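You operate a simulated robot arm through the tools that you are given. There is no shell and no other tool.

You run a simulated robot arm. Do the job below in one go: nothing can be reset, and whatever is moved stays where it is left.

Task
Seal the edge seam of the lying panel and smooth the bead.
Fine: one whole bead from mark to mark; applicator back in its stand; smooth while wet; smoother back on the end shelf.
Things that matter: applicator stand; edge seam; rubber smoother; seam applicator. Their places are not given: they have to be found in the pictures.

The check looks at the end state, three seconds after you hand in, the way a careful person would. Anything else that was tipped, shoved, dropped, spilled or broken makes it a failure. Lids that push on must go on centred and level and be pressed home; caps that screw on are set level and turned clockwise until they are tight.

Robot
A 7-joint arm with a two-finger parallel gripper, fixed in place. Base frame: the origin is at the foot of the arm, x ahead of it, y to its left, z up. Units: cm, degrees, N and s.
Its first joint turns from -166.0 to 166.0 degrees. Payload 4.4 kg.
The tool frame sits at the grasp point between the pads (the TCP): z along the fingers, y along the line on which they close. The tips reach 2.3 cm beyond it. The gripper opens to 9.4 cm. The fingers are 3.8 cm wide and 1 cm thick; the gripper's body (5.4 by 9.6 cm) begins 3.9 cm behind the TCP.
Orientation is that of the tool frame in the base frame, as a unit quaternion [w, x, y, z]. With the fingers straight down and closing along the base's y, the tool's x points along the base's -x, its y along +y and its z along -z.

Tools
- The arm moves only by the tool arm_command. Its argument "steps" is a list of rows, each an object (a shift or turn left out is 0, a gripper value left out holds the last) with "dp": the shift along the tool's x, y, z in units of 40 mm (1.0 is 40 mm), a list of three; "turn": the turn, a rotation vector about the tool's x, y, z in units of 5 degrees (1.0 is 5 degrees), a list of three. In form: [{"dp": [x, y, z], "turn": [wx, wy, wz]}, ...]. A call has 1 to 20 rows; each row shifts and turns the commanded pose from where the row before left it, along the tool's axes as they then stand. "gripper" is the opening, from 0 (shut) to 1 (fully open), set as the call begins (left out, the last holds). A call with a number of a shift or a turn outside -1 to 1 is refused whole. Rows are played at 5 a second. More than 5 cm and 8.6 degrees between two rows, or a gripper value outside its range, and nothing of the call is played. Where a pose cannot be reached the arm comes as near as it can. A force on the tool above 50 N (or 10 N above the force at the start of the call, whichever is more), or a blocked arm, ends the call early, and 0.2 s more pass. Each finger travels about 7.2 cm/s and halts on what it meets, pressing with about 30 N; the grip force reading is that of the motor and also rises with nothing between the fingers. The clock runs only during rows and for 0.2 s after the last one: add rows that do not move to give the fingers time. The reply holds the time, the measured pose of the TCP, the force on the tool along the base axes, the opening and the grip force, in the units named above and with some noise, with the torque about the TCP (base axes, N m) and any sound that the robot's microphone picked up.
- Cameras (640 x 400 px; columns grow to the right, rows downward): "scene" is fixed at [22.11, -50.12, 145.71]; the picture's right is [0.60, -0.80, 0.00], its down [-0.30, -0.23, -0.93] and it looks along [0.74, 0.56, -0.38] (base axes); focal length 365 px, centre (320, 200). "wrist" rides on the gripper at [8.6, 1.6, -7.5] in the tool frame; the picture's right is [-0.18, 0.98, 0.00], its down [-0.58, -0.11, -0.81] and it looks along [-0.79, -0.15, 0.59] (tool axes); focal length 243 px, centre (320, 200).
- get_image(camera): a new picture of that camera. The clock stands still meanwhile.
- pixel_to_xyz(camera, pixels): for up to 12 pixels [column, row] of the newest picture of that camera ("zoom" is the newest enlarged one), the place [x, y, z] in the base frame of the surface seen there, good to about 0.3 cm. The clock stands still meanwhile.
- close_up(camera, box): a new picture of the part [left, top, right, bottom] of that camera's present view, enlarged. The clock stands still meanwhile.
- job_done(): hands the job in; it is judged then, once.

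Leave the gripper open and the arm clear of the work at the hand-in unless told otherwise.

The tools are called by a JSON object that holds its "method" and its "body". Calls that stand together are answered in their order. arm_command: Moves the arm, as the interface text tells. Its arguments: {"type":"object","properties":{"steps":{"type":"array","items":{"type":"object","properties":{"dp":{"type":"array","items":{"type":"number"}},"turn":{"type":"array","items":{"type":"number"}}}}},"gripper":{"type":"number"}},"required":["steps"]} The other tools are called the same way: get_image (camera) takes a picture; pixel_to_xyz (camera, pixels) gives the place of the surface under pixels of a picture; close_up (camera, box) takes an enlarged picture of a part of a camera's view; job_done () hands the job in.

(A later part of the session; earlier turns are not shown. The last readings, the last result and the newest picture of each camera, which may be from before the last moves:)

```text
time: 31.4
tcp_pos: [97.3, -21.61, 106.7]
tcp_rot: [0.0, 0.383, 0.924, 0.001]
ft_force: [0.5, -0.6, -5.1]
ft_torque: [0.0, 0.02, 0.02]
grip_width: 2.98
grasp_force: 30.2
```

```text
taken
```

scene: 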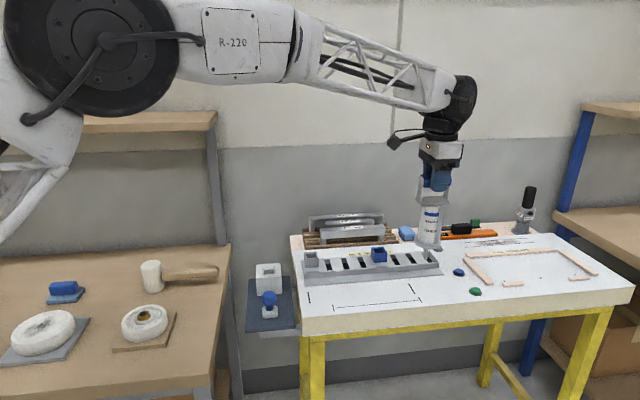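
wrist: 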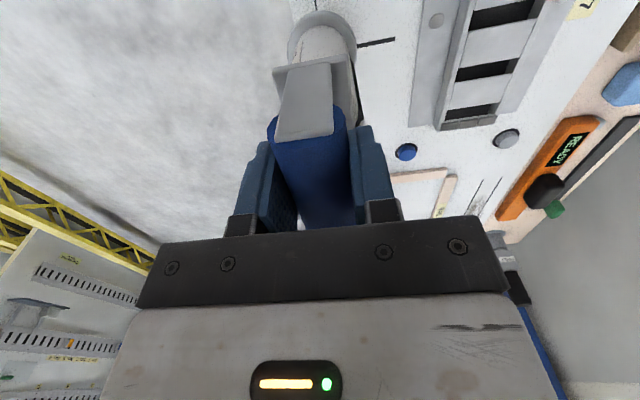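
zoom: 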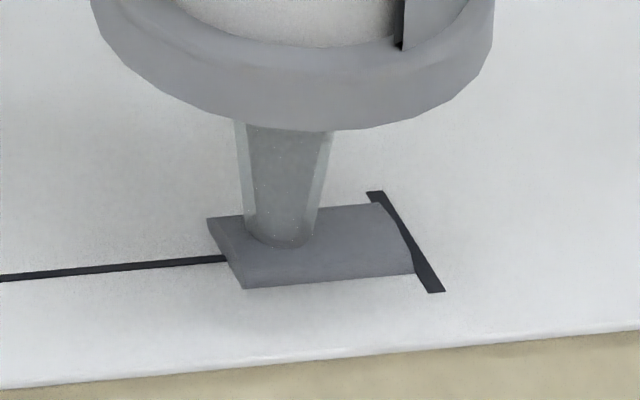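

The piece has become wider with the nozzle dwelling there. I should not linger on it: I move on to the next stretch and press until I feel contact again.

{"method": "arm_command", "body": {"steps": [{"dp": [0.15, 0, 0]}, {"dp": [0.15, 0, 0]}, {"dp": [0, 0, 0.0125]}, {}], "gripper": 0}}

{"method": "close_up", "body": {"camera": "scene", "box": [380, 275, 444, 315]}}

```text
time: 32.4
tcp_pos: [96.54, -20.79, 106.65]
tcp_rot: [0.0, 0.382, 0.924, 0.001]
ft_force: [-0.8, 0.3, 1.6]
ft_torque: [0.09, 0.03, -0.02]
grip_width: 2.96
grasp_force: 29.8
```

```text
10.00 times, centred on (412, 295) of scene
```

zoom: 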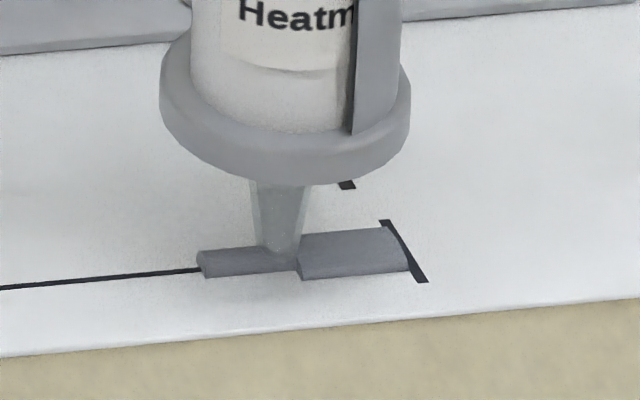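

The second piece is laid with about 7.5 N contact. I continue dragging with a slight downward bias so contact is kept, checking again after about 3 cm.

{"method": "arm_command", "body": {"steps": [{"dp": [0.12, 0, 0.01]}, {"dp": [0.15, 0, 0.004]}, {"dp": [0.15, 0, 0.004]}, {"dp": [0.15, 0, 0.004]}, {"dp": [0.15, 0, 0.004]}], "gripper": 0}}

{"method": "close_up", "body": {"camera": "scene", "box": [364, 270, 444, 320]}}

```text
time: 33.6
tcp_pos: [94.4, -18.67, 106.4]
tcp_rot: [0.001, 0.382, 0.924, 0.001]
ft_force: [-0.4, 0.7, 3.0]
ft_torque: [0.0, -0.03, -0.1]
grip_width: 2.96
grasp_force: 30.3
```

```text
8.00 times, centred on (404, 295) of scene
```

zoom: 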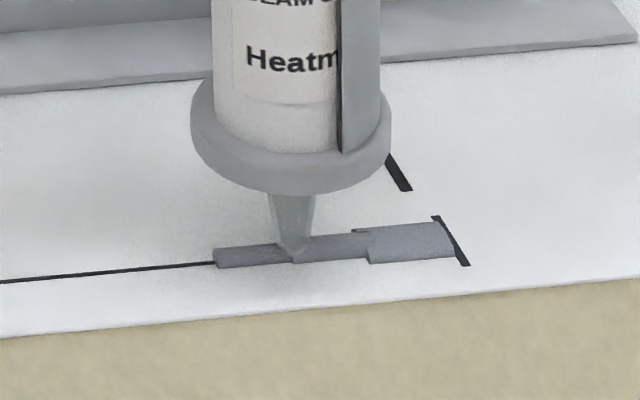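

Contact held at about 9 N and the third piece is laid, even in width. I continue the same way for about 7 cm.

{"method": "arm_command", "body": {"steps": [{"dp": [0.15, 0, 0.003]}, {"dp": [0.15, 0, 0.003]}, {"dp": [0.15, 0, 0.003]}, {"dp": [0.15, 0, 0.003]}, {"dp": [0.15, 0, 0.003]}, {"dp": [0.15, 0, 0.003]}, {"dp": [0.15, 0, 0.003]}, {"dp": [0.15, 0, 0.003]}, {"dp": [0.15, 0, 0.003]}, {"dp": [0.15, 0, 0.003]}], "gripper": 0}}

{"method": "close_up", "body": {"camera": "scene", "box": [340, 265, 440, 325]}}

```text
time: 35.8
tcp_pos: [90.17, -14.3, 106.43]
tcp_rot: [0.0, 0.382, 0.924, 0.002]
ft_force: [0.5, 0.3, -5.2]
ft_torque: [-0.03, -0.04, 0.01]
grip_width: 2.96
grasp_force: 29.4
```

```text
6.40 times, centred on (390, 295) of scene
```

zoom: 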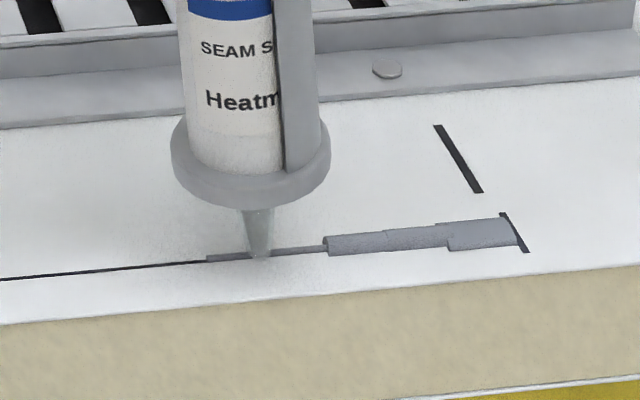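

Contact was lost partway: pieces 4 and 5 came out thin. The contact height falls about 0.034 cm per cm along this direction. I lift, go back to t ≈ 78.6, and re-run this stretch slower with the right downward slope.

{"method": "arm_command", "body": {"steps": [{"dp": [0, 0, -0.1]}, {"dp": [-0.3, 0, 0]}, {"dp": [-0.4, 0, 0]}, {"dp": [-0.35, 0, 0]}, {"dp": [-0.13, 0, 0]}, {"dp": [0, 0, 0.05]}, {"dp": [0, 0, 0.034]}, {"dp": [0.1, 0, 0.004]}, {"dp": [0.12, 0, 0.004]}, {"dp": [0.12, 0, 0.004]}], "gripper": 0}}

{"method": "close_up", "body": {"camera": "scene", "box": [340, 265, 440, 325]}}

```text
time: 38.0
tcp_pos: [92.5, -16.76, 106.36]
tcp_rot: [0.0, 0.383, 0.924, 0.001]
ft_force: [-0.2, 0.0, -0.8]
ft_torque: [-0.01, -0.07, -0.05]
grip_width: 2.99
grasp_force: 30.4
```

```text
6.40 times, centred on (390, 295) of scene
```

zoom: 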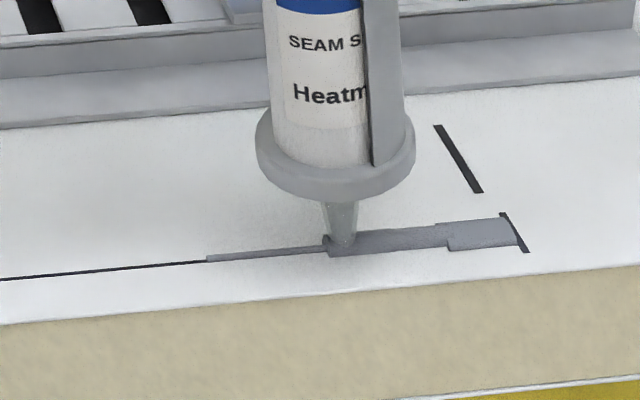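

The tube is now leaning: the tip lags the hand by about 3 cm (tip at scene column 393, i.e. t ≈ 80), because the drag turns it in the grip, which explains the changing contact height. I keep the height constant from here so the contact stays light, drag slower, and judge by the tip in the picture.

{"method": "arm_command", "body": {"steps": [{"dp": [0.1, 0, 0]}, {"dp": [0.1, 0, 0]}, {"dp": [0.1, 0, 0]}, {"dp": [0.1, 0, 0]}, {"dp": [0.1, 0, 0]}], "gripper": 0}}

{"method": "close_up", "body": {"camera": "scene", "box": [350, 220, 446, 316]}}

{"method": "close_up", "body": {"camera": "scene", "box": [360, 275, 424, 315]}}

```text
time: 39.2
tcp_pos: [91.19, -15.36, 106.39]
tcp_rot: [0.001, 0.382, 0.924, 0.001]
ft_force: [0.5, -0.8, -2.6]
ft_torque: [-0.06, 0.0, -0.02]
grip_width: 3.0
grasp_force: 30.1
```

```text
4.17 times, centred on (398, 268) of scene
```

zoom: 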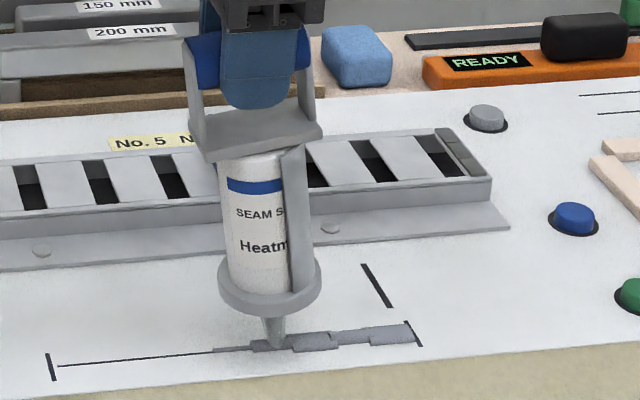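

```text
10.00 times, centred on (392, 295) of scene
```

zoom: 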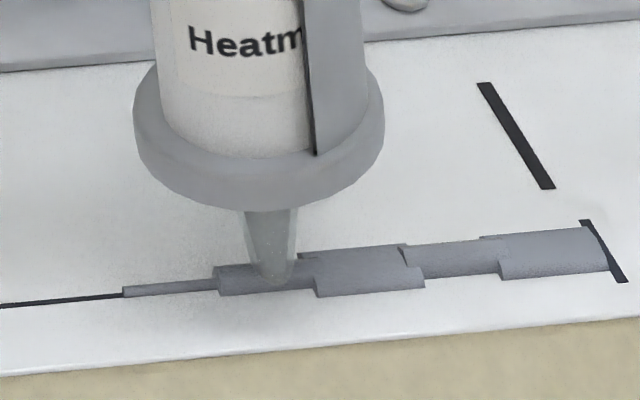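

Widths clearly follow how long the nozzle dwells: piece 4 is now normal, 3 a bit wide, 5 still thin. Contact is about 3 N and the lean is stable. I go on at 3 cm/s, constant height.

{"method": "arm_command", "body": {"steps": [{"dp": [0.15, 0, 0]}, {"dp": [0.15, 0, 0]}, {"dp": [0.15, 0, 0]}, {"dp": [0.15, 0, 0]}, {"dp": [0.15, 0, 0]}, {"dp": [0.15, 0, 0]}], "gripper": 0}}

{"method": "close_up", "body": {"camera": "scene", "box": [350, 275, 430, 325]}}

```text
time: 40.6
tcp_pos: [88.59, -12.91, 106.62]
tcp_rot: [0.0, 0.382, 0.924, 0.001]
ft_force: [-0.7, -0.2, -5.4]
ft_torque: [0.05, 0.05, 0.05]
grip_width: 2.98
grasp_force: 29.7
```

```text
8.00 times, centred on (390, 300) of scene
```

zoom: 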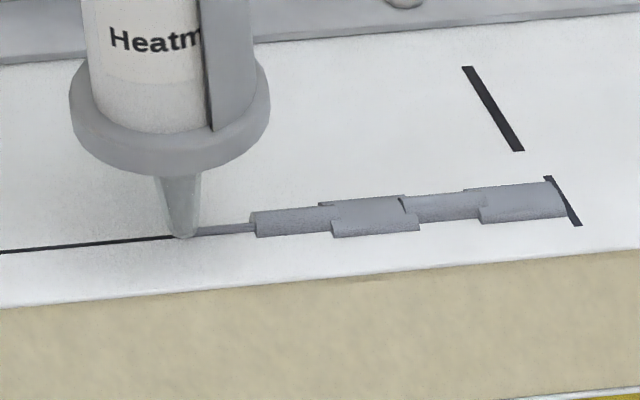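

Contact faded again (0.5 N), so piece 5 (zoom columns 180–255) is still thin. I go back 1.8 cm, press 0.06 cm deeper, and redo it slower.

{"method": "arm_command", "body": {"steps": [{"dp": [-0.25, 0, 0]}, {"dp": [-0.2, 0, 0]}, {"dp": [0.05, 0, 0.018]}, {"dp": [0.1, 0, 0.002]}, {"dp": [0.1, 0, 0.002]}, {"dp": [0.1, 0, 0.002]}], "gripper": 0}}

{"method": "close_up", "body": {"camera": "scene", "box": [350, 275, 430, 325]}}

```text
time: 42.0
tcp_pos: [88.84, -13.06, 106.32]
tcp_rot: [0.0, 0.383, 0.924, 0.001]
ft_force: [-0.2, 0.7, 1.0]
ft_torque: [-0.06, 0.02, -0.02]
grip_width: 3.03
grasp_force: 30.2
```

```text
8.00 times, centred on (390, 300) of scene
```

zoom: 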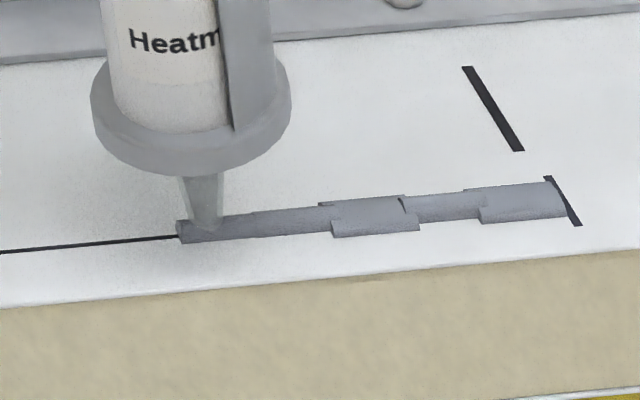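

Piece 5 is now full and contact is about 7 N. I proceed to the next pieces at about 2.5 cm/s with a small downward bias.

{"method": "arm_command", "body": {"steps": [{"dp": [0.2, 0, 0.003]}, {"dp": [0.125, 0, 0.003]}, {"dp": [0.125, 0, 0.003]}, {"dp": [0.125, 0, 0.003]}, {"dp": [0.125, 0, 0.003]}, {"dp": [0.125, 0, 0.003]}], "gripper": 0}}

{"method": "close_up", "body": {"camera": "scene", "box": [340, 275, 420, 325]}}

```text
time: 43.4
tcp_pos: [86.5, -10.84, 106.14]
tcp_rot: [0.0, 0.383, 0.924, 0.0]
ft_force: [-0.4, 1.4, -3.7]
ft_torque: [-0.03, -0.02, -0.03]
grip_width: 3.01
grasp_force: 30.0
```

```text
8.00 times, centred on (380, 300) of scene
```

zoom: 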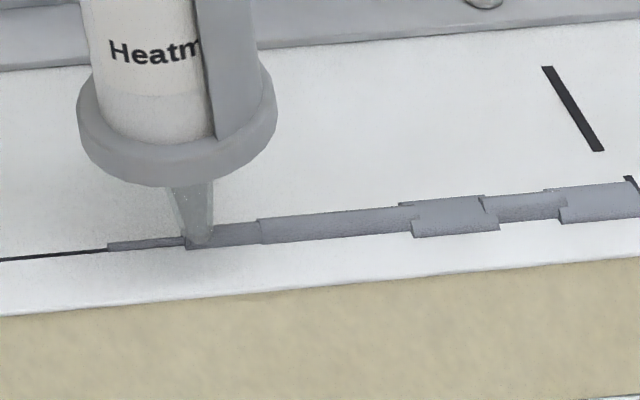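

Piece 6 is good, piece 7 has begun. The lag is now about 3.9 cm. Contact is 2 N; I continue with a bit more bias.

{"method": "arm_command", "body": {"steps": [{"dp": [0.1, 0, 0.008]}, {"dp": [0.125, 0, 0.003]}, {"dp": [0.125, 0, 0.003]}, {"dp": [0.125, 0, 0.003]}, {"dp": [0.125, 0, 0.003]}], "gripper": 0}}

{"method": "close_up", "body": {"camera": "scene", "box": [325, 275, 405, 325]}}

```text
time: 44.6
tcp_pos: [84.93, -9.13, 106.24]
tcp_rot: [0.0, 0.383, 0.924, 0.001]
ft_force: [0.2, -0.2, 2.2]
ft_torque: [-0.12, -0.11, -0.02]
grip_width: 3.03
grasp_force: 29.9
```

```text
8.00 times, centred on (365, 300) of scene
```

zoom: 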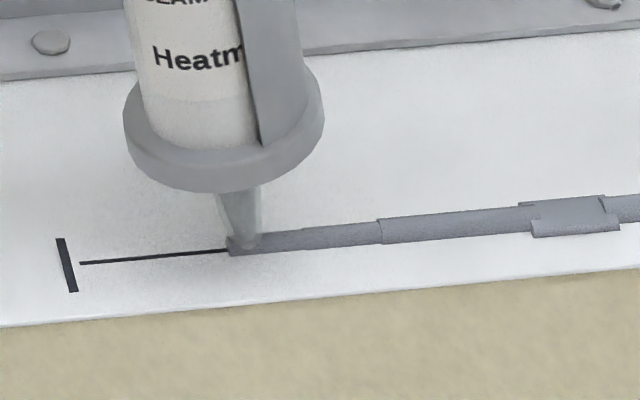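

Pieces 6 and 7 are even. Tip at t ≈ 70.4, contact 8 N. Next about 3 cm more at the same speed.

{"method": "arm_command", "body": {"steps": [{"dp": [0.14, 0, 0.002]}, {"dp": [0.125, 0, 0.002]}, {"dp": [0.125, 0, 0.003]}, {"dp": [0.125, 0, 0.003]}, {"dp": [0.125, 0, 0.003]}, {"dp": [0.125, 0, 0.003]}], "gripper": 0}}

{"method": "close_up", "body": {"camera": "scene", "box": [315, 275, 395, 325]}}

```text
time: 46.0
tcp_pos: [82.76, -6.93, 106.23]
tcp_rot: [0.0, 0.382, 0.924, 0.001]
ft_force: [0.2, 0.1, 0.0]
ft_torque: [-0.05, -0.05, 0.02]
grip_width: 3.01
grasp_force: 30.2
```

```text
8.00 times, centred on (355, 300) of scene
```

zoom: 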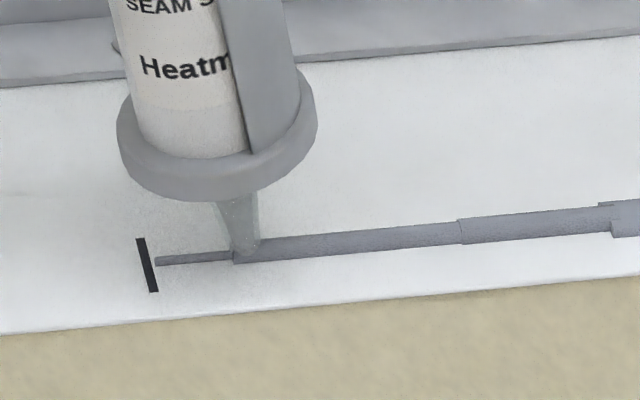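

Piece 8 is full, the last one has begun and reaches the near mark at (155, 261). I drag the last 2.8 cm to the mark.

{"method": "arm_command", "body": {"steps": [{"dp": [0.125, 0, 0.004]}, {"dp": [0.125, 0, 0.003]}, {"dp": [0.125, 0, 0.003]}, {"dp": [0.125, 0, 0.003]}, {"dp": [0.12, 0, 0.003]}], "gripper": 0}}

{"method": "close_up", "body": {"camera": "scene", "box": [315, 275, 395, 325]}}

```text
time: 47.2
tcp_pos: [80.88, -5.29, 106.03]
tcp_rot: [0.0, 0.383, 0.924, 0.0]
ft_force: [0.5, 0.2, -5.5]
ft_torque: [0.08, 0.04, 0.03]
grip_width: 3.02
grasp_force: 29.9
```

```text
8.00 times, centred on (355, 300) of scene
```

zoom: 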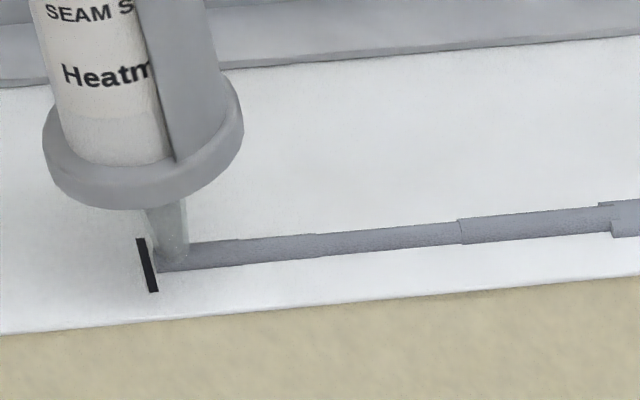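

The bead now runs whole from mark to mark. I lift off, carry the applicator above the stand, and turn the hand about its y by about 12.4° so the leaning applicator stands upright again.

{"method": "arm_command", "body": {"steps": [{"dp": [0, 0, -0.4]}, {"dp": [0, 0, -0.8]}, {"dp": [0, 0, -0.9]}, {"dp": [0.45, 0.57, 0]}, {"dp": [0.66, 0.834, 0]}, {"dp": [0.66, 0.834, 0]}, {"dp": [0.66, 0.834, 0]}, {"dp": [0.53, 0.67, 0]}, {"turn": [0, 0.83, 0]}, {"turn": [0, 0.83, 0]}, {"turn": [0, 0.82, 0]}, {}], "gripper": 0}}

{"method": "close_up", "body": {"camera": "scene", "box": [205, 180, 333, 290]}}

{"method": "get_image", "body": {"camera": "wrist"}}

```text
time: 49.8
tcp_pos: [83.14, 13.85, 114.47]
tcp_rot: [-0.1, 0.38, 0.919, 0.042]
ft_force: [0.0, -0.5, -5.4]
ft_torque: [0.0, 0.0, -0.01]
grip_width: 3.03
grasp_force: 29.9
```

```text
3.64 times, centred on (269, 235) of scene
```

zoom: 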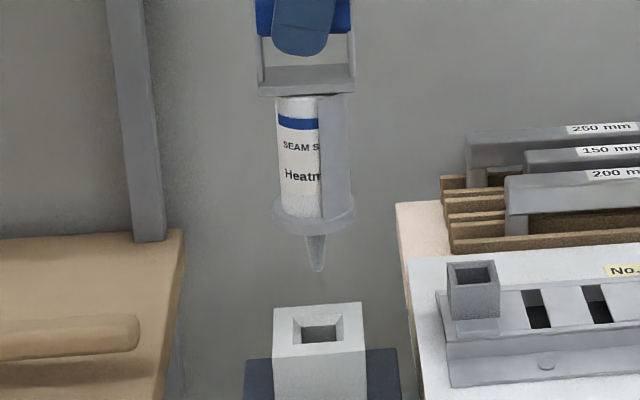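

```text
taken
```

wrist: 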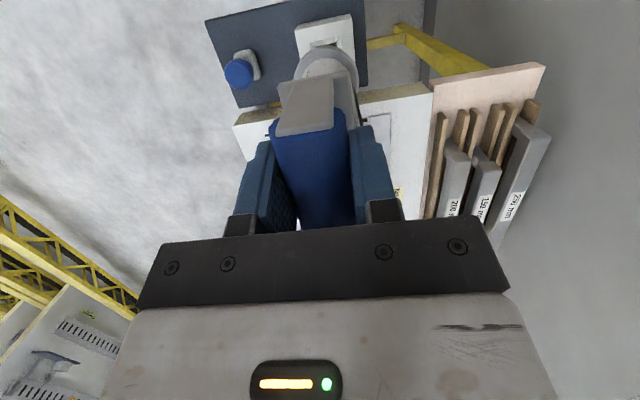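

The applicator looks upright again (tip offset from the plate matches the first lift). I measure the tip against the socket once more before lowering.

{"method": "close_up", "body": {"camera": "scene", "box": [239, 230, 319, 280]}}

{"method": "pixel_to_xyz", "body": {"camera": "zoom", "pixels": [[231, 130], [232, 150], [232, 165], [233, 175], [233, 185], [233, 192], [140, 70], [315, 60]]}}

```text
8.00 times, centred on (279, 255) of scene
```

zoom: 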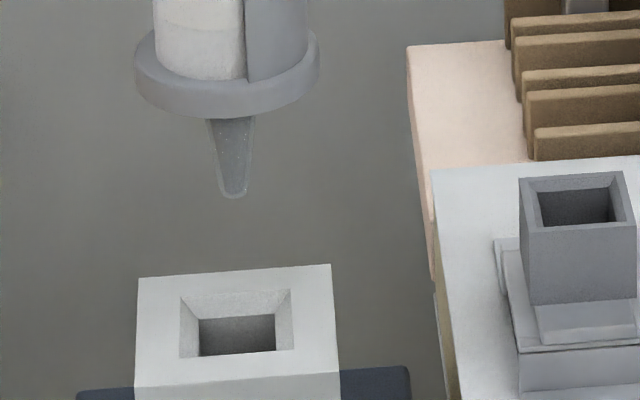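

```text
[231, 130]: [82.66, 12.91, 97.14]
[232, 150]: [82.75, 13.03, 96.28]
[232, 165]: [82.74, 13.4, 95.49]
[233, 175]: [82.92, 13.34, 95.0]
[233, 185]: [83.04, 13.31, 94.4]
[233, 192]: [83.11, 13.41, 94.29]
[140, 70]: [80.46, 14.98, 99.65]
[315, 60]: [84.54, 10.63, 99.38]
```

Same lateral place as when it left the stand; the collar should seat at TCP z ≈ 104.2. I lower it straight down (world vertical, compensating the hand's tilt).

{"method": "arm_command", "body": {"steps": [{"dp": [-0.0859, 0, 0.3907]}, {"dp": [-0.1503, 0, 0.6837]}, {"dp": [-0.1503, 0, 0.6837]}, {"dp": [-0.1074, 0, 0.4884]}, {"dp": [-0.0376, 0, 0.1709]}, {"dp": [-0.0107, 0, 0.0488]}, {}], "gripper": 0}}

{"method": "close_up", "body": {"camera": "scene", "box": [229, 230, 309, 300]}}

```text
time: 51.4
tcp_pos: [83.18, 13.84, 104.28]
tcp_rot: [-0.099, 0.381, 0.918, 0.043]
ft_force: [3.5, -0.7, 21.2]
ft_torque: [-0.07, -0.09, 0.15]
grip_width: 2.87
grasp_force: 30.3
```

```text
5.71 times, centred on (269, 265) of scene
```

zoom: 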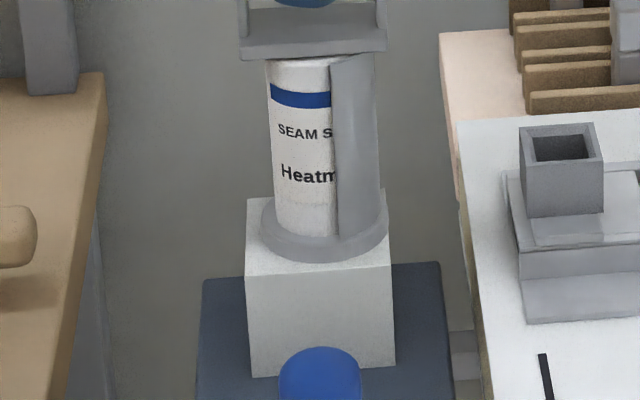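

Seated (upward 27 N), upright, but about 0.3 cm off the block's centre towards the panel. I ease up 0.3 cm, shift 0.35 cm back, and set it down lightly.

{"method": "arm_command", "body": {"steps": [{"dp": [0.0161, 0, -0.0733]}, {"dp": [0.0879, 0, 0.0193]}, {"dp": [-0.0118, 0, 0.0537]}], "gripper": 0}}

{"method": "close_up", "body": {"camera": "scene", "box": [229, 230, 309, 300]}}

```text
time: 52.2
tcp_pos: [82.96, 14.15, 104.39]
tcp_rot: [-0.1, 0.381, 0.918, 0.041]
ft_force: [-4.1, -0.8, 6.4]
ft_torque: [0.07, 0.03, 0.51]
grip_width: 2.91
grasp_force: 30.7
```

```text
5.71 times, centred on (269, 265) of scene
```

zoom: 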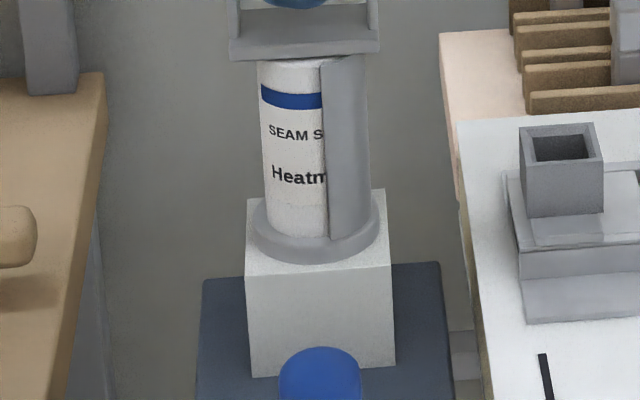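

Collar is now exactly where it stood at first (columns match). I open the fingers, wait, and withdraw upward.

{"method": "arm_command", "body": {"steps": [{}, {}, {}, {"dp": [0.0644, 0, -0.293]}, {"dp": [0.1396, 0, -0.6349]}, {"dp": [0.1396, 0, -0.6349]}, {"dp": [0.1074, 0, -0.4884]}], "gripper": 1}}

{"method": "close_up", "body": {"camera": "scene", "box": [205, 180, 333, 300]}}

{"method": "close_up", "body": {"camera": "scene", "box": [320, 270, 440, 330]}}

```text
time: 53.8
tcp_pos: [82.97, 14.01, 112.73]
tcp_rot: [-0.099, 0.381, 0.918, 0.041]
ft_force: [0.4, -0.7, 0.0]
ft_torque: [-0.03, 0.02, -0.01]
grip_width: 9.4
grasp_force: 0.1
```

```text
3.33 times, centred on (269, 240) of scene
```

zoom: 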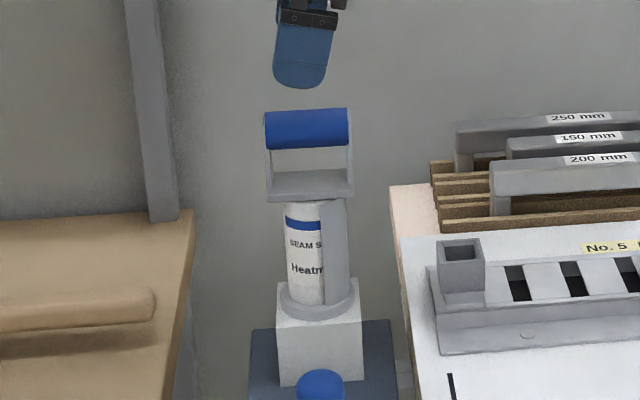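

```text
5.33 times, centred on (380, 300) of scene
```

zoom: 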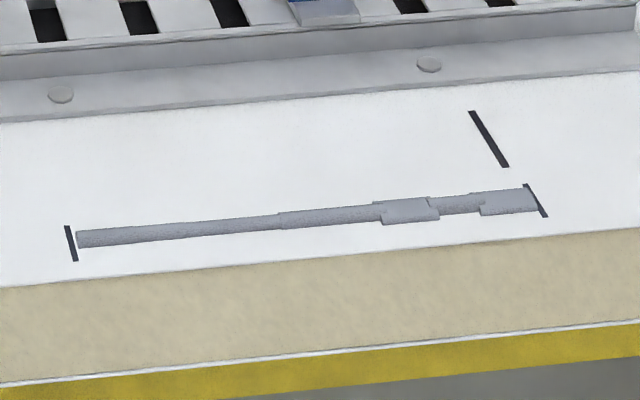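

The applicator stands upright in its stand, and the bead is continuous between both marks. Now I quickly go to the smoother: turn the hand straight again, move over s 56.5, t 49.05 and come down to z ≈ 95 with open fingers.

{"method": "arm_command", "body": {"steps": [{"dp": [0, -0.5, 0], "turn": [0, -0.83, 0]}, {"dp": [0, -0.8, 0], "turn": [0, -0.83, 0]}, {"dp": [0, -0.8, 0], "turn": [0, -0.82, 0]}, {"dp": [-0.07, -0.6, 0.3]}, {"dp": [0, -0.32, 0.7]}, {"dp": [0, 0, 0.9]}, {"dp": [0, 0, 0.9]}, {"dp": [0, 0, 0.9]}, {"dp": [0, 0, 0.7]}, {}], "gripper": 1}}

{"method": "close_up", "body": {"camera": "scene", "box": [220, 250, 320, 330]}}

{"method": "get_image", "body": {"camera": "wrist"}}

```text
time: 56.0
tcp_pos: [74.64, 5.48, 95.39]
tcp_rot: [0.0, 0.383, 0.924, 0.001]
ft_force: [0.3, -0.2, -0.3]
ft_torque: [-0.02, -0.01, -0.01]
grip_width: 9.43
grasp_force: 0.1
```

```text
5.00 times, centred on (270, 290) of scene
```

zoom: 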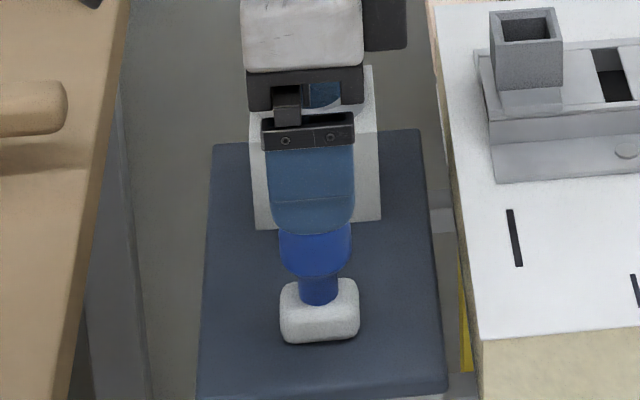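

```text
taken
```

wrist: 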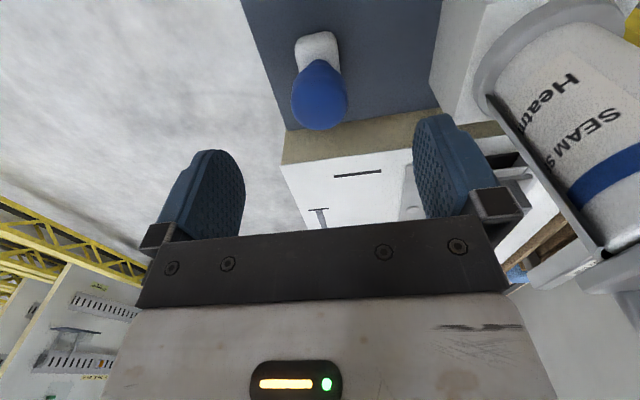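

The fingers line up with the smoother. I verify the knob's place from the wrist view before going down.

{"method": "pixel_to_xyz", "body": {"camera": "wrist", "pixels": [[296, 97], [308, 97], [320, 97], [332, 97], [344, 97], [320, 115], [320, 125], [320, 75], [300, 45], [335, 45]]}}

```text
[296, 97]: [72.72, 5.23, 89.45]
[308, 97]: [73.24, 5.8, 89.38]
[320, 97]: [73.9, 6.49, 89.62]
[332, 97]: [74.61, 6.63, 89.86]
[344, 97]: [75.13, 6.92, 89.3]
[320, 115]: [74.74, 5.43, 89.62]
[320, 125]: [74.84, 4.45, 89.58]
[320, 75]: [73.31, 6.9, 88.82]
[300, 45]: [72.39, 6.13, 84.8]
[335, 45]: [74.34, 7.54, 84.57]
```

Knob centre s ≈ 56.55, t ≈ 49.0, matches. I go down to z ≈ 88.5.

{"method": "arm_command", "body": {"steps": [{"dp": [-0.02, -0.02, 0.5]}, {"dp": [0, 0, 0.7]}, {"dp": [0, 0, 0.4]}, {"dp": [0, 0, 0.12]}], "gripper": 1}}

{"method": "close_up", "body": {"camera": "scene", "box": [235, 270, 315, 330]}}

```text
time: 57.0
tcp_pos: [74.53, 5.21, 88.48]
tcp_rot: [0.001, 0.382, 0.924, 0.001]
ft_force: [-0.2, -0.4, 0.3]
ft_torque: [-0.02, 0.01, -0.01]
grip_width: 9.39
grasp_force: 0.0
```

```text
6.67 times, centred on (275, 300) of scene
```

zoom: 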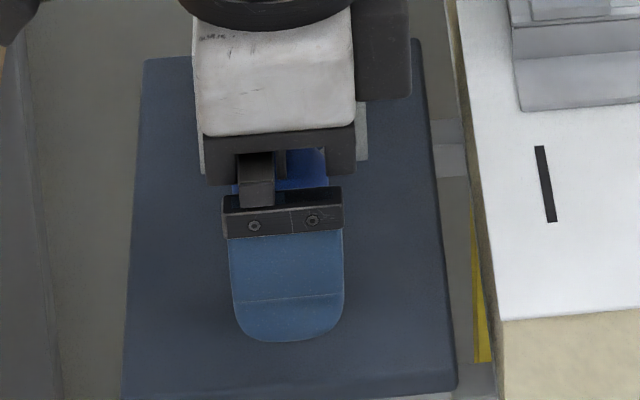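

Fingers are around the knob, nothing touched. I close the grip.

{"method": "arm_command", "body": {"steps": [{}, {}, {}], "gripper": 0}}

```text
time: 57.8
tcp_pos: [74.53, 5.17, 88.56]
tcp_rot: [0.0, 0.383, 0.924, 0.001]
ft_force: [-0.3, 0.2, -0.8]
ft_torque: [0.02, 0.01, 0.0]
grip_width: 3.39
grasp_force: 29.9
```

The knob is held (3.4 cm). I lift the smoother, carry it to just outside the near mark over the seam line, and lower to just above the panel.

{"method": "arm_command", "body": {"steps": [{"dp": [0, 0, -0.4]}, {"dp": [0, 0, -0.6]}, {"dp": [0, 0, -0.6]}, {"dp": [-0.5, -0.1, 0]}, {"dp": [-0.95, -0.19, 0]}, {"dp": [-0.95, -0.19, 0]}, {"dp": [-0.95, -0.19, 0]}, {"dp": [-0.49, -0.08, 0]}, {"dp": [0, 0, 0.4]}, {"dp": [0, 0, 0.2]}], "gripper": 0}}

{"method": "close_up", "body": {"camera": "scene", "box": [300, 265, 380, 325]}}

```text
time: 60.0
tcp_pos: [83.28, -7.62, 92.43]
tcp_rot: [0.0, 0.383, 0.924, 0.001]
ft_force: [-0.2, 0.1, -0.7]
ft_torque: [0.01, 0.01, 0.03]
grip_width: 3.39
grasp_force: 30.0
```

```text
6.67 times, centred on (340, 295) of scene
```

zoom: 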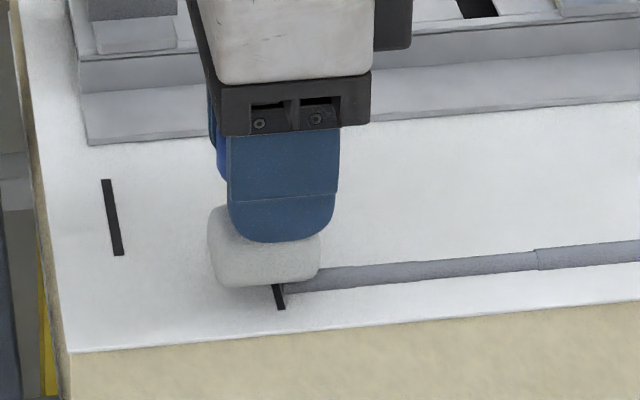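

The smoother seems to have shifted/tilted slightly in the grip. I look closer.

{"method": "close_up", "body": {"camera": "scene", "box": [315, 280, 355, 312]}}

{"method": "get_image", "body": {"camera": "wrist"}}

```text
12.50 times, centred on (335, 296) of scene
```

zoom: 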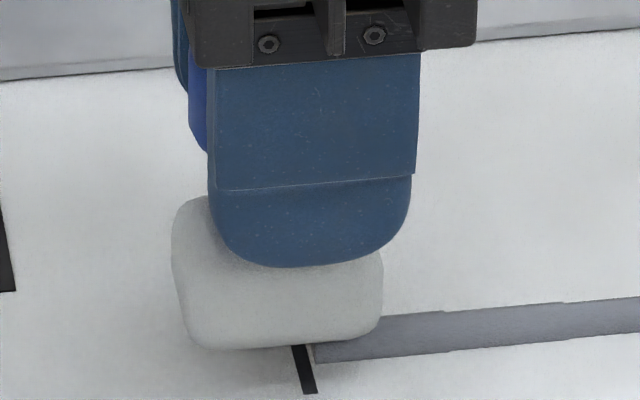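

```text
taken
```

wrist: 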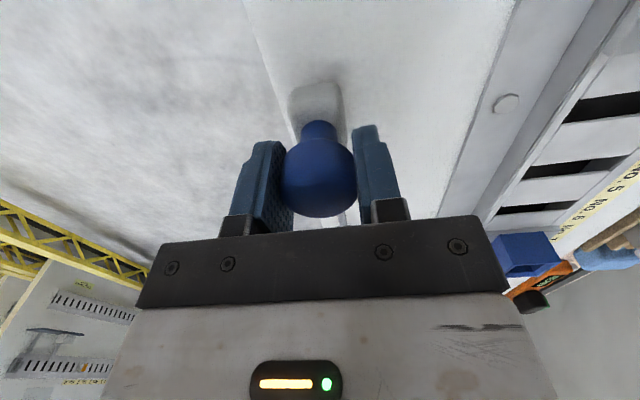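

Fine: base lies parallel to the seam, its leading end just over the bead's start at the near mark. I lower gently to contact.

{"method": "arm_command", "body": {"steps": [{"dp": [0, 0, 0.06]}, {"dp": [0, 0, 0.06]}, {}], "gripper": 0}}

{"method": "close_up", "body": {"camera": "scene", "box": [315, 280, 355, 312]}}

```text
time: 60.8
tcp_pos: [83.31, -7.73, 91.91]
tcp_rot: [0.0, 0.382, 0.924, 0.002]
ft_force: [0.5, 0.4, -0.5]
ft_torque: [0.02, 0.02, 0.0]
grip_width: 3.4
grasp_force: 29.7
```

```text
12.50 times, centred on (335, 296) of scene
```

zoom: 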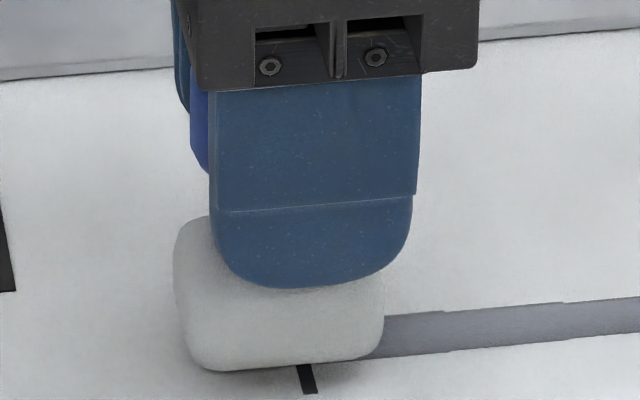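

No contact yet. I lower another 0.2 cm.

{"method": "arm_command", "body": {"steps": [{"dp": [0, 0, 0.03]}, {"dp": [0, 0, 0.03]}], "gripper": 0}}

{"method": "close_up", "body": {"camera": "scene", "box": [315, 280, 355, 312]}}

```text
time: 61.4
tcp_pos: [83.35, -7.84, 91.74]
tcp_rot: [0.001, 0.383, 0.924, 0.001]
ft_force: [-0.5, -0.1, -0.3]
ft_torque: [0.01, 0.0, 0.01]
grip_width: 3.39
grasp_force: 29.8
```

```text
12.50 times, centred on (335, 296) of scene
```

zoom: 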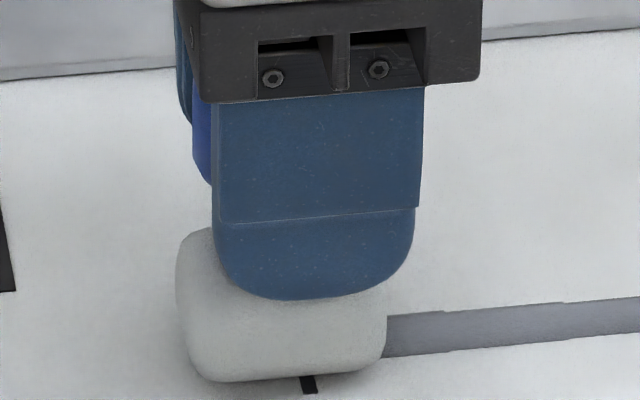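

Nearly there; another 0.15 cm.

{"method": "arm_command", "body": {"steps": [{"dp": [0, 0, 0.02]}, {"dp": [0, 0, 0.02]}], "gripper": 0}}

```text
time: 62.0
tcp_pos: [83.37, -7.69, 91.4]
tcp_rot: [0.001, 0.383, 0.924, 0.001]
ft_force: [0.2, 0.1, -1.1]
ft_torque: [-0.01, 0.02, -0.02]
grip_width: 3.37
grasp_force: 29.7
```

{"method": "arm_command", "body": {"steps": [{"dp": [0, 0, 0.025]}, {"dp": [0, 0, 0.015]}], "gripper": 0}}

{"method": "close_up", "body": {"camera": "scene", "box": [315, 280, 355, 312]}}

```text
time: 62.6
tcp_pos: [83.43, -7.81, 91.3]
tcp_rot: [0.002, 0.383, 0.924, 0.001]
ft_force: [-5.7, 7.6, 15.3]
ft_torque: [0.41, 0.35, -0.04]
grip_width: 3.41
grasp_force: 29.8
```

```text
12.50 times, centred on (335, 296) of scene
```

zoom: 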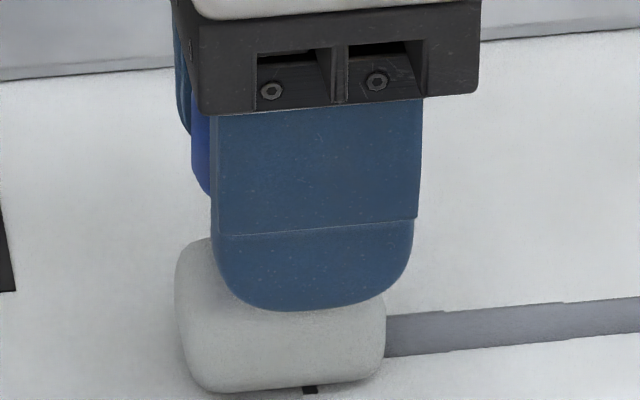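

Contact: about 16 N down, on the panel at the near mark. I start smoothing along the bead towards the far mark (tool −x), easing slightly upward, and check the result after 4 cm.

{"method": "arm_command", "body": {"steps": [{"dp": [-0.1, 0, -0.006]}, {"dp": [-0.18, 0, -0.002]}, {"dp": [-0.18, 0, -0.002]}, {"dp": [-0.18, 0, -0.002]}, {"dp": [-0.18, 0, -0.002]}, {"dp": [-0.18, 0, -0.002]}], "gripper": 0}}

{"method": "close_up", "body": {"camera": "scene", "box": [310, 270, 390, 320]}}

```text
time: 64.0
tcp_pos: [86.11, -10.54, 91.42]
tcp_rot: [0.001, 0.382, 0.924, 0.001]
ft_force: [-2.0, 0.8, 2.6]
ft_torque: [0.0, 0.14, -0.01]
grip_width: 3.4
grasp_force: 30.1
```

```text
8.00 times, centred on (350, 295) of scene
```

zoom: 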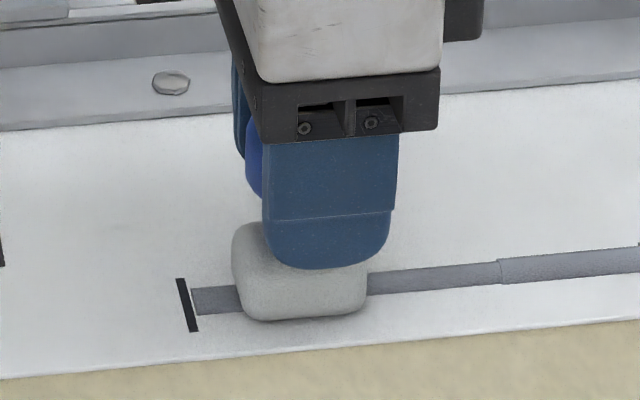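

The bead behind the smoother (columns 190–238) looks flattened and smooth. Contact is ~3–4 N. I continue with constant height.

{"method": "arm_command", "body": {"steps": [{"dp": [-0.18, 0, 0.003]}, {"dp": [-0.18, 0, 0.001]}, {"dp": [-0.18, 0, 0]}, {"dp": [-0.18, 0, 0]}, {"dp": [-0.18, 0, 0]}, {"dp": [-0.18, 0, 0]}, {"dp": [-0.18, 0, 0]}, {"dp": [-0.18, 0, 0]}], "gripper": 0}}

{"method": "close_up", "body": {"camera": "scene", "box": [320, 265, 430, 325]}}

```text
time: 65.8
tcp_pos: [90.15, -14.62, 91.55]
tcp_rot: [0.0, 0.383, 0.924, 0.001]
ft_force: [0.2, -0.2, -0.2]
ft_torque: [-0.02, 0.04, 0.03]
grip_width: 3.41
grasp_force: 29.1
```

```text
5.82 times, centred on (375, 295) of scene
```

zoom: 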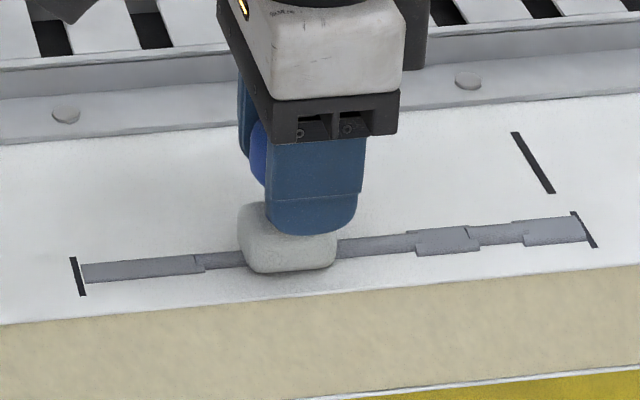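

Only the first two pieces got smoothed (wide, flat to column 205); then contact was lost. I go back about 2.5 cm, press a little deeper, and go on.

{"method": "arm_command", "body": {"steps": [{"dp": [0.3, 0, 0]}, {"dp": [0.3, 0, 0]}, {"dp": [0, 0, 0.025]}, {"dp": [0, 0, 0.01]}], "gripper": 0}}

```text
time: 66.8
tcp_pos: [88.45, -12.88, 91.41]
tcp_rot: [0.002, 0.383, 0.924, 0.0]
ft_force: [-1.1, 3.9, 4.2]
ft_torque: [0.12, 0.04, 0.06]
grip_width: 3.38
grasp_force: 30.4
```

Contact about 5 N. I press a touch more and continue forward, checking after 3.6 cm.

{"method": "arm_command", "body": {"steps": [{"dp": [-0.1, 0, 0.012]}, {"dp": [-0.15, 0, 0.003]}, {"dp": [-0.15, 0, 0.003]}, {"dp": [-0.15, 0, 0.003]}, {"dp": [-0.15, 0, 0.003]}, {"dp": [-0.15, 0, 0.003]}, {"dp": [-0.15, 0, 0.003]}], "gripper": 0}}

{"method": "close_up", "body": {"camera": "scene", "box": [320, 265, 430, 325]}}

```text
time: 68.4
tcp_pos: [91.42, -15.73, 91.2]
tcp_rot: [0.001, 0.383, 0.924, 0.001]
ft_force: [-6.0, 5.7, 9.2]
ft_torque: [0.18, 0.24, -0.03]
grip_width: 3.38
grasp_force: 29.9
```

```text
5.82 times, centred on (375, 295) of scene
```

zoom: 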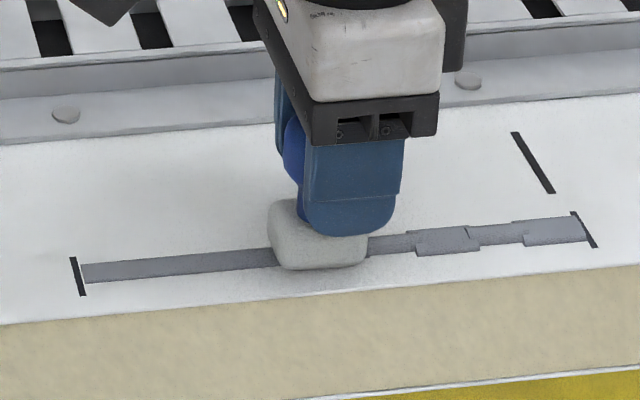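

Smoothed all the way to column 270 now. Contact 10 N. I continue about 5 cm.

{"method": "arm_command", "body": {"steps": [{"dp": [-0.16, 0, 0.001]}, {"dp": [-0.16, 0, 0.001]}, {"dp": [-0.16, 0, 0.002]}, {"dp": [-0.16, 0, 0.002]}, {"dp": [-0.16, 0, 0.002]}, {"dp": [-0.16, 0, 0.002]}, {"dp": [-0.16, 0, 0.002]}], "gripper": 0}}

{"method": "close_up", "body": {"camera": "scene", "box": [330, 260, 440, 320]}}

```text
time: 70.0
tcp_pos: [94.44, -18.89, 91.07]
tcp_rot: [0.0, 0.383, 0.924, 0.0]
ft_force: [-4.9, 5.6, 9.1]
ft_torque: [0.22, 0.15, -0.01]
grip_width: 3.39
grasp_force: 30.3
```

```text
5.82 times, centred on (385, 290) of scene
```

zoom: 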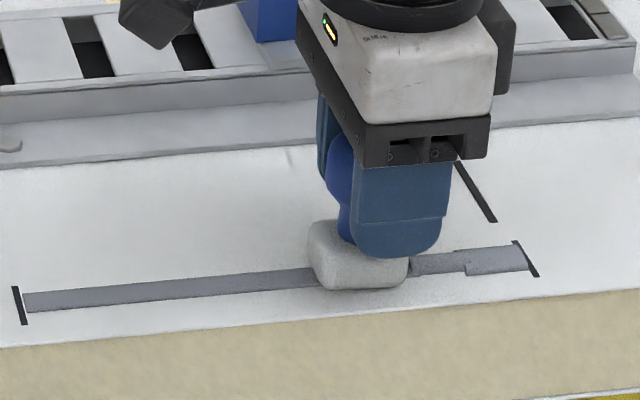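

Smoothing works steadily (10 N). The fingers are already low over the smoother's base, so I keep the height constant now for the next 4 cm.

{"method": "arm_command", "body": {"steps": [{"dp": [-0.15, 0, 0]}, {"dp": [-0.15, 0, 0]}, {"dp": [-0.15, 0, 0]}, {"dp": [-0.15, 0, 0]}, {"dp": [-0.15, 0, 0]}], "gripper": 0}}

{"method": "close_up", "body": {"camera": "scene", "box": [340, 255, 450, 315]}}

```text
time: 71.2
tcp_pos: [96.54, -21.15, 91.12]
tcp_rot: [0.0, 0.383, 0.924, 0.0]
ft_force: [-2.6, 1.7, 2.9]
ft_torque: [0.06, 0.12, -0.07]
grip_width: 3.4
grasp_force: 30.1
```

```text
5.82 times, centred on (395, 285) of scene
```

zoom: 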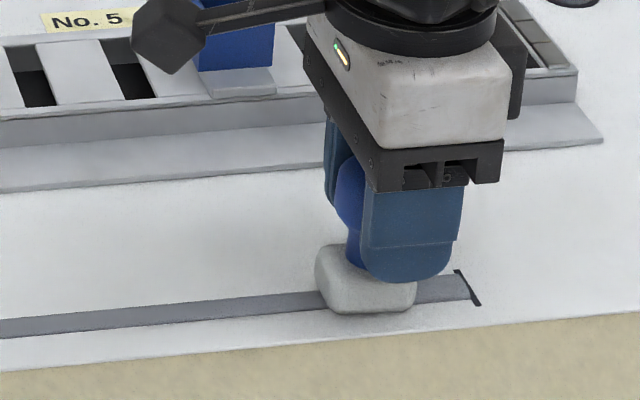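

Contact is 3.6 N and smoothing still fine. The last part: 5 cm to carry the base's centre to the far mark, with slight downward bias.

{"method": "arm_command", "body": {"steps": [{"dp": [-0.15, 0, 0.006]}, {"dp": [-0.15, 0, 0.002]}, {"dp": [-0.15, 0, 0.002]}, {"dp": [-0.15, 0, 0.002]}, {"dp": [-0.15, 0, 0.001]}, {"dp": [-0.15, 0, 0.001]}, {"dp": [-0.15, 0, 0.001]}, {"dp": [-0.15, 0, 0.001]}], "gripper": 0}}

{"method": "close_up", "body": {"camera": "scene", "box": [350, 255, 460, 315]}}

```text
time: 73.0
tcp_pos: [100.0, -24.58, 91.07]
tcp_rot: [0.001, 0.383, 0.924, 0.0]
ft_force: [-6.0, 5.3, 10.6]
ft_torque: [0.19, 0.23, 0.0]
grip_width: 3.39
grasp_force: 29.9
```

```text
5.82 times, centred on (405, 285) of scene
```

zoom: 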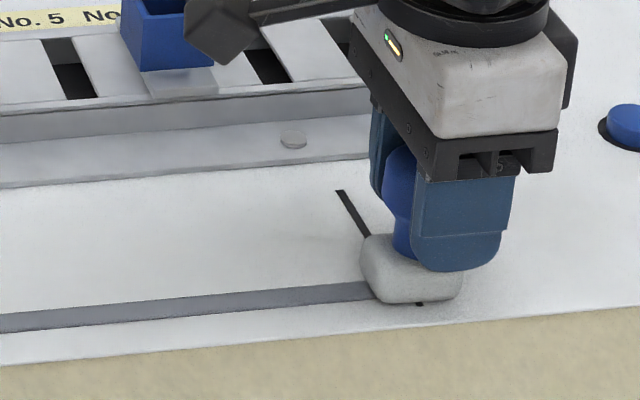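

The smoother's centre is on the far mark. I lift straight up and look at the whole bead.

{"method": "arm_command", "body": {"steps": [{"dp": [0, 0, -0.2]}, {"dp": [0, 0, -0.5]}, {"dp": [0, 0, -0.6]}, {"dp": [0, 0, -0.6]}, {"dp": [0, 0, -0.3]}], "gripper": 0}}

{"method": "close_up", "body": {"camera": "scene", "box": [320, 260, 440, 330]}}

{"method": "close_up", "body": {"camera": "scene", "box": [390, 220, 470, 290]}}

{"method": "get_image", "body": {"camera": "wrist"}}

```text
time: 74.2
tcp_pos: [100.06, -24.54, 99.92]
tcp_rot: [0.0, 0.382, 0.924, 0.001]
ft_force: [-0.5, -0.6, -1.2]
ft_torque: [-0.04, 0.0, 0.01]
grip_width: 3.38
grasp_force: 30.0
```

```text
5.33 times, centred on (380, 295) of scene
```

zoom: 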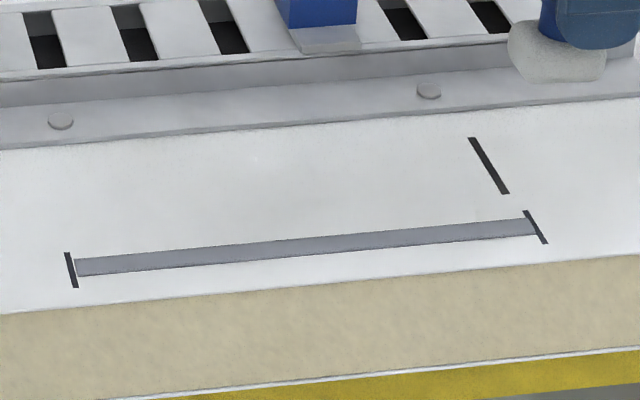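

```text
5.71 times, centred on (430, 255) of scene
```

zoom: 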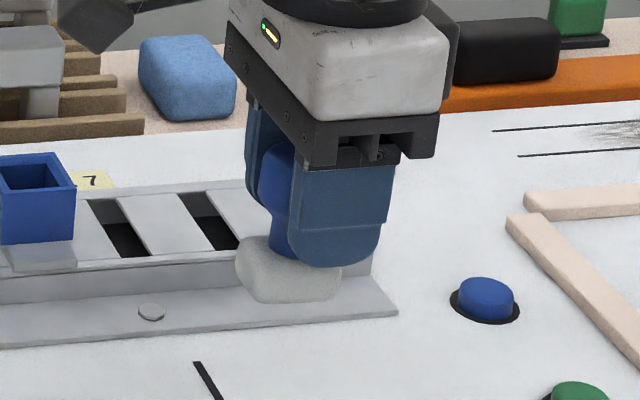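

```text
taken
```

wrist: 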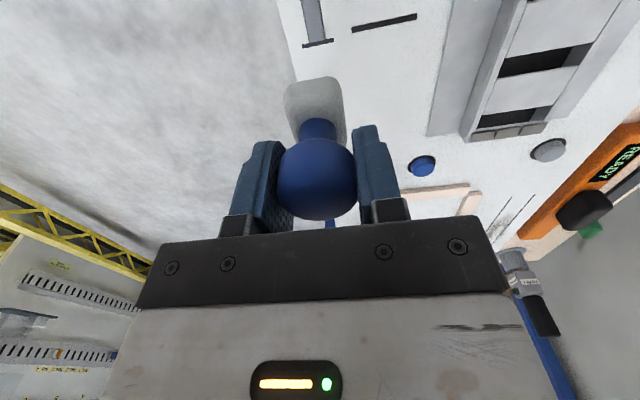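

The bead is now one even, smooth strip from mark to mark. I measure where the smoother sits in the grip to set it back properly.

{"method": "close_up", "body": {"camera": "scene", "box": [410, 235, 458, 275]}}

{"method": "pixel_to_xyz", "body": {"camera": "zoom", "pixels": [[140, 270], [180, 310], [230, 330], [300, 330], [360, 310], [372, 280], [250, 300], [150, 240], [260, 180]]}}

```text
10.00 times, centred on (434, 255) of scene
```

zoom: 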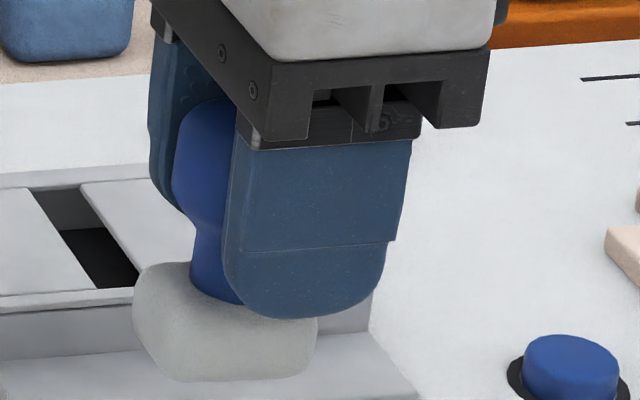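

```text
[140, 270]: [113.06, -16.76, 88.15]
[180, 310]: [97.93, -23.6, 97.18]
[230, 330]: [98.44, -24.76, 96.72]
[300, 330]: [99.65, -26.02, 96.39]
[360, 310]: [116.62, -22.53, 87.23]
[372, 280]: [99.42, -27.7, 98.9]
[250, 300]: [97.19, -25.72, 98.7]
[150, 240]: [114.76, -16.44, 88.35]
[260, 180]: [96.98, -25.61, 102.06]
```

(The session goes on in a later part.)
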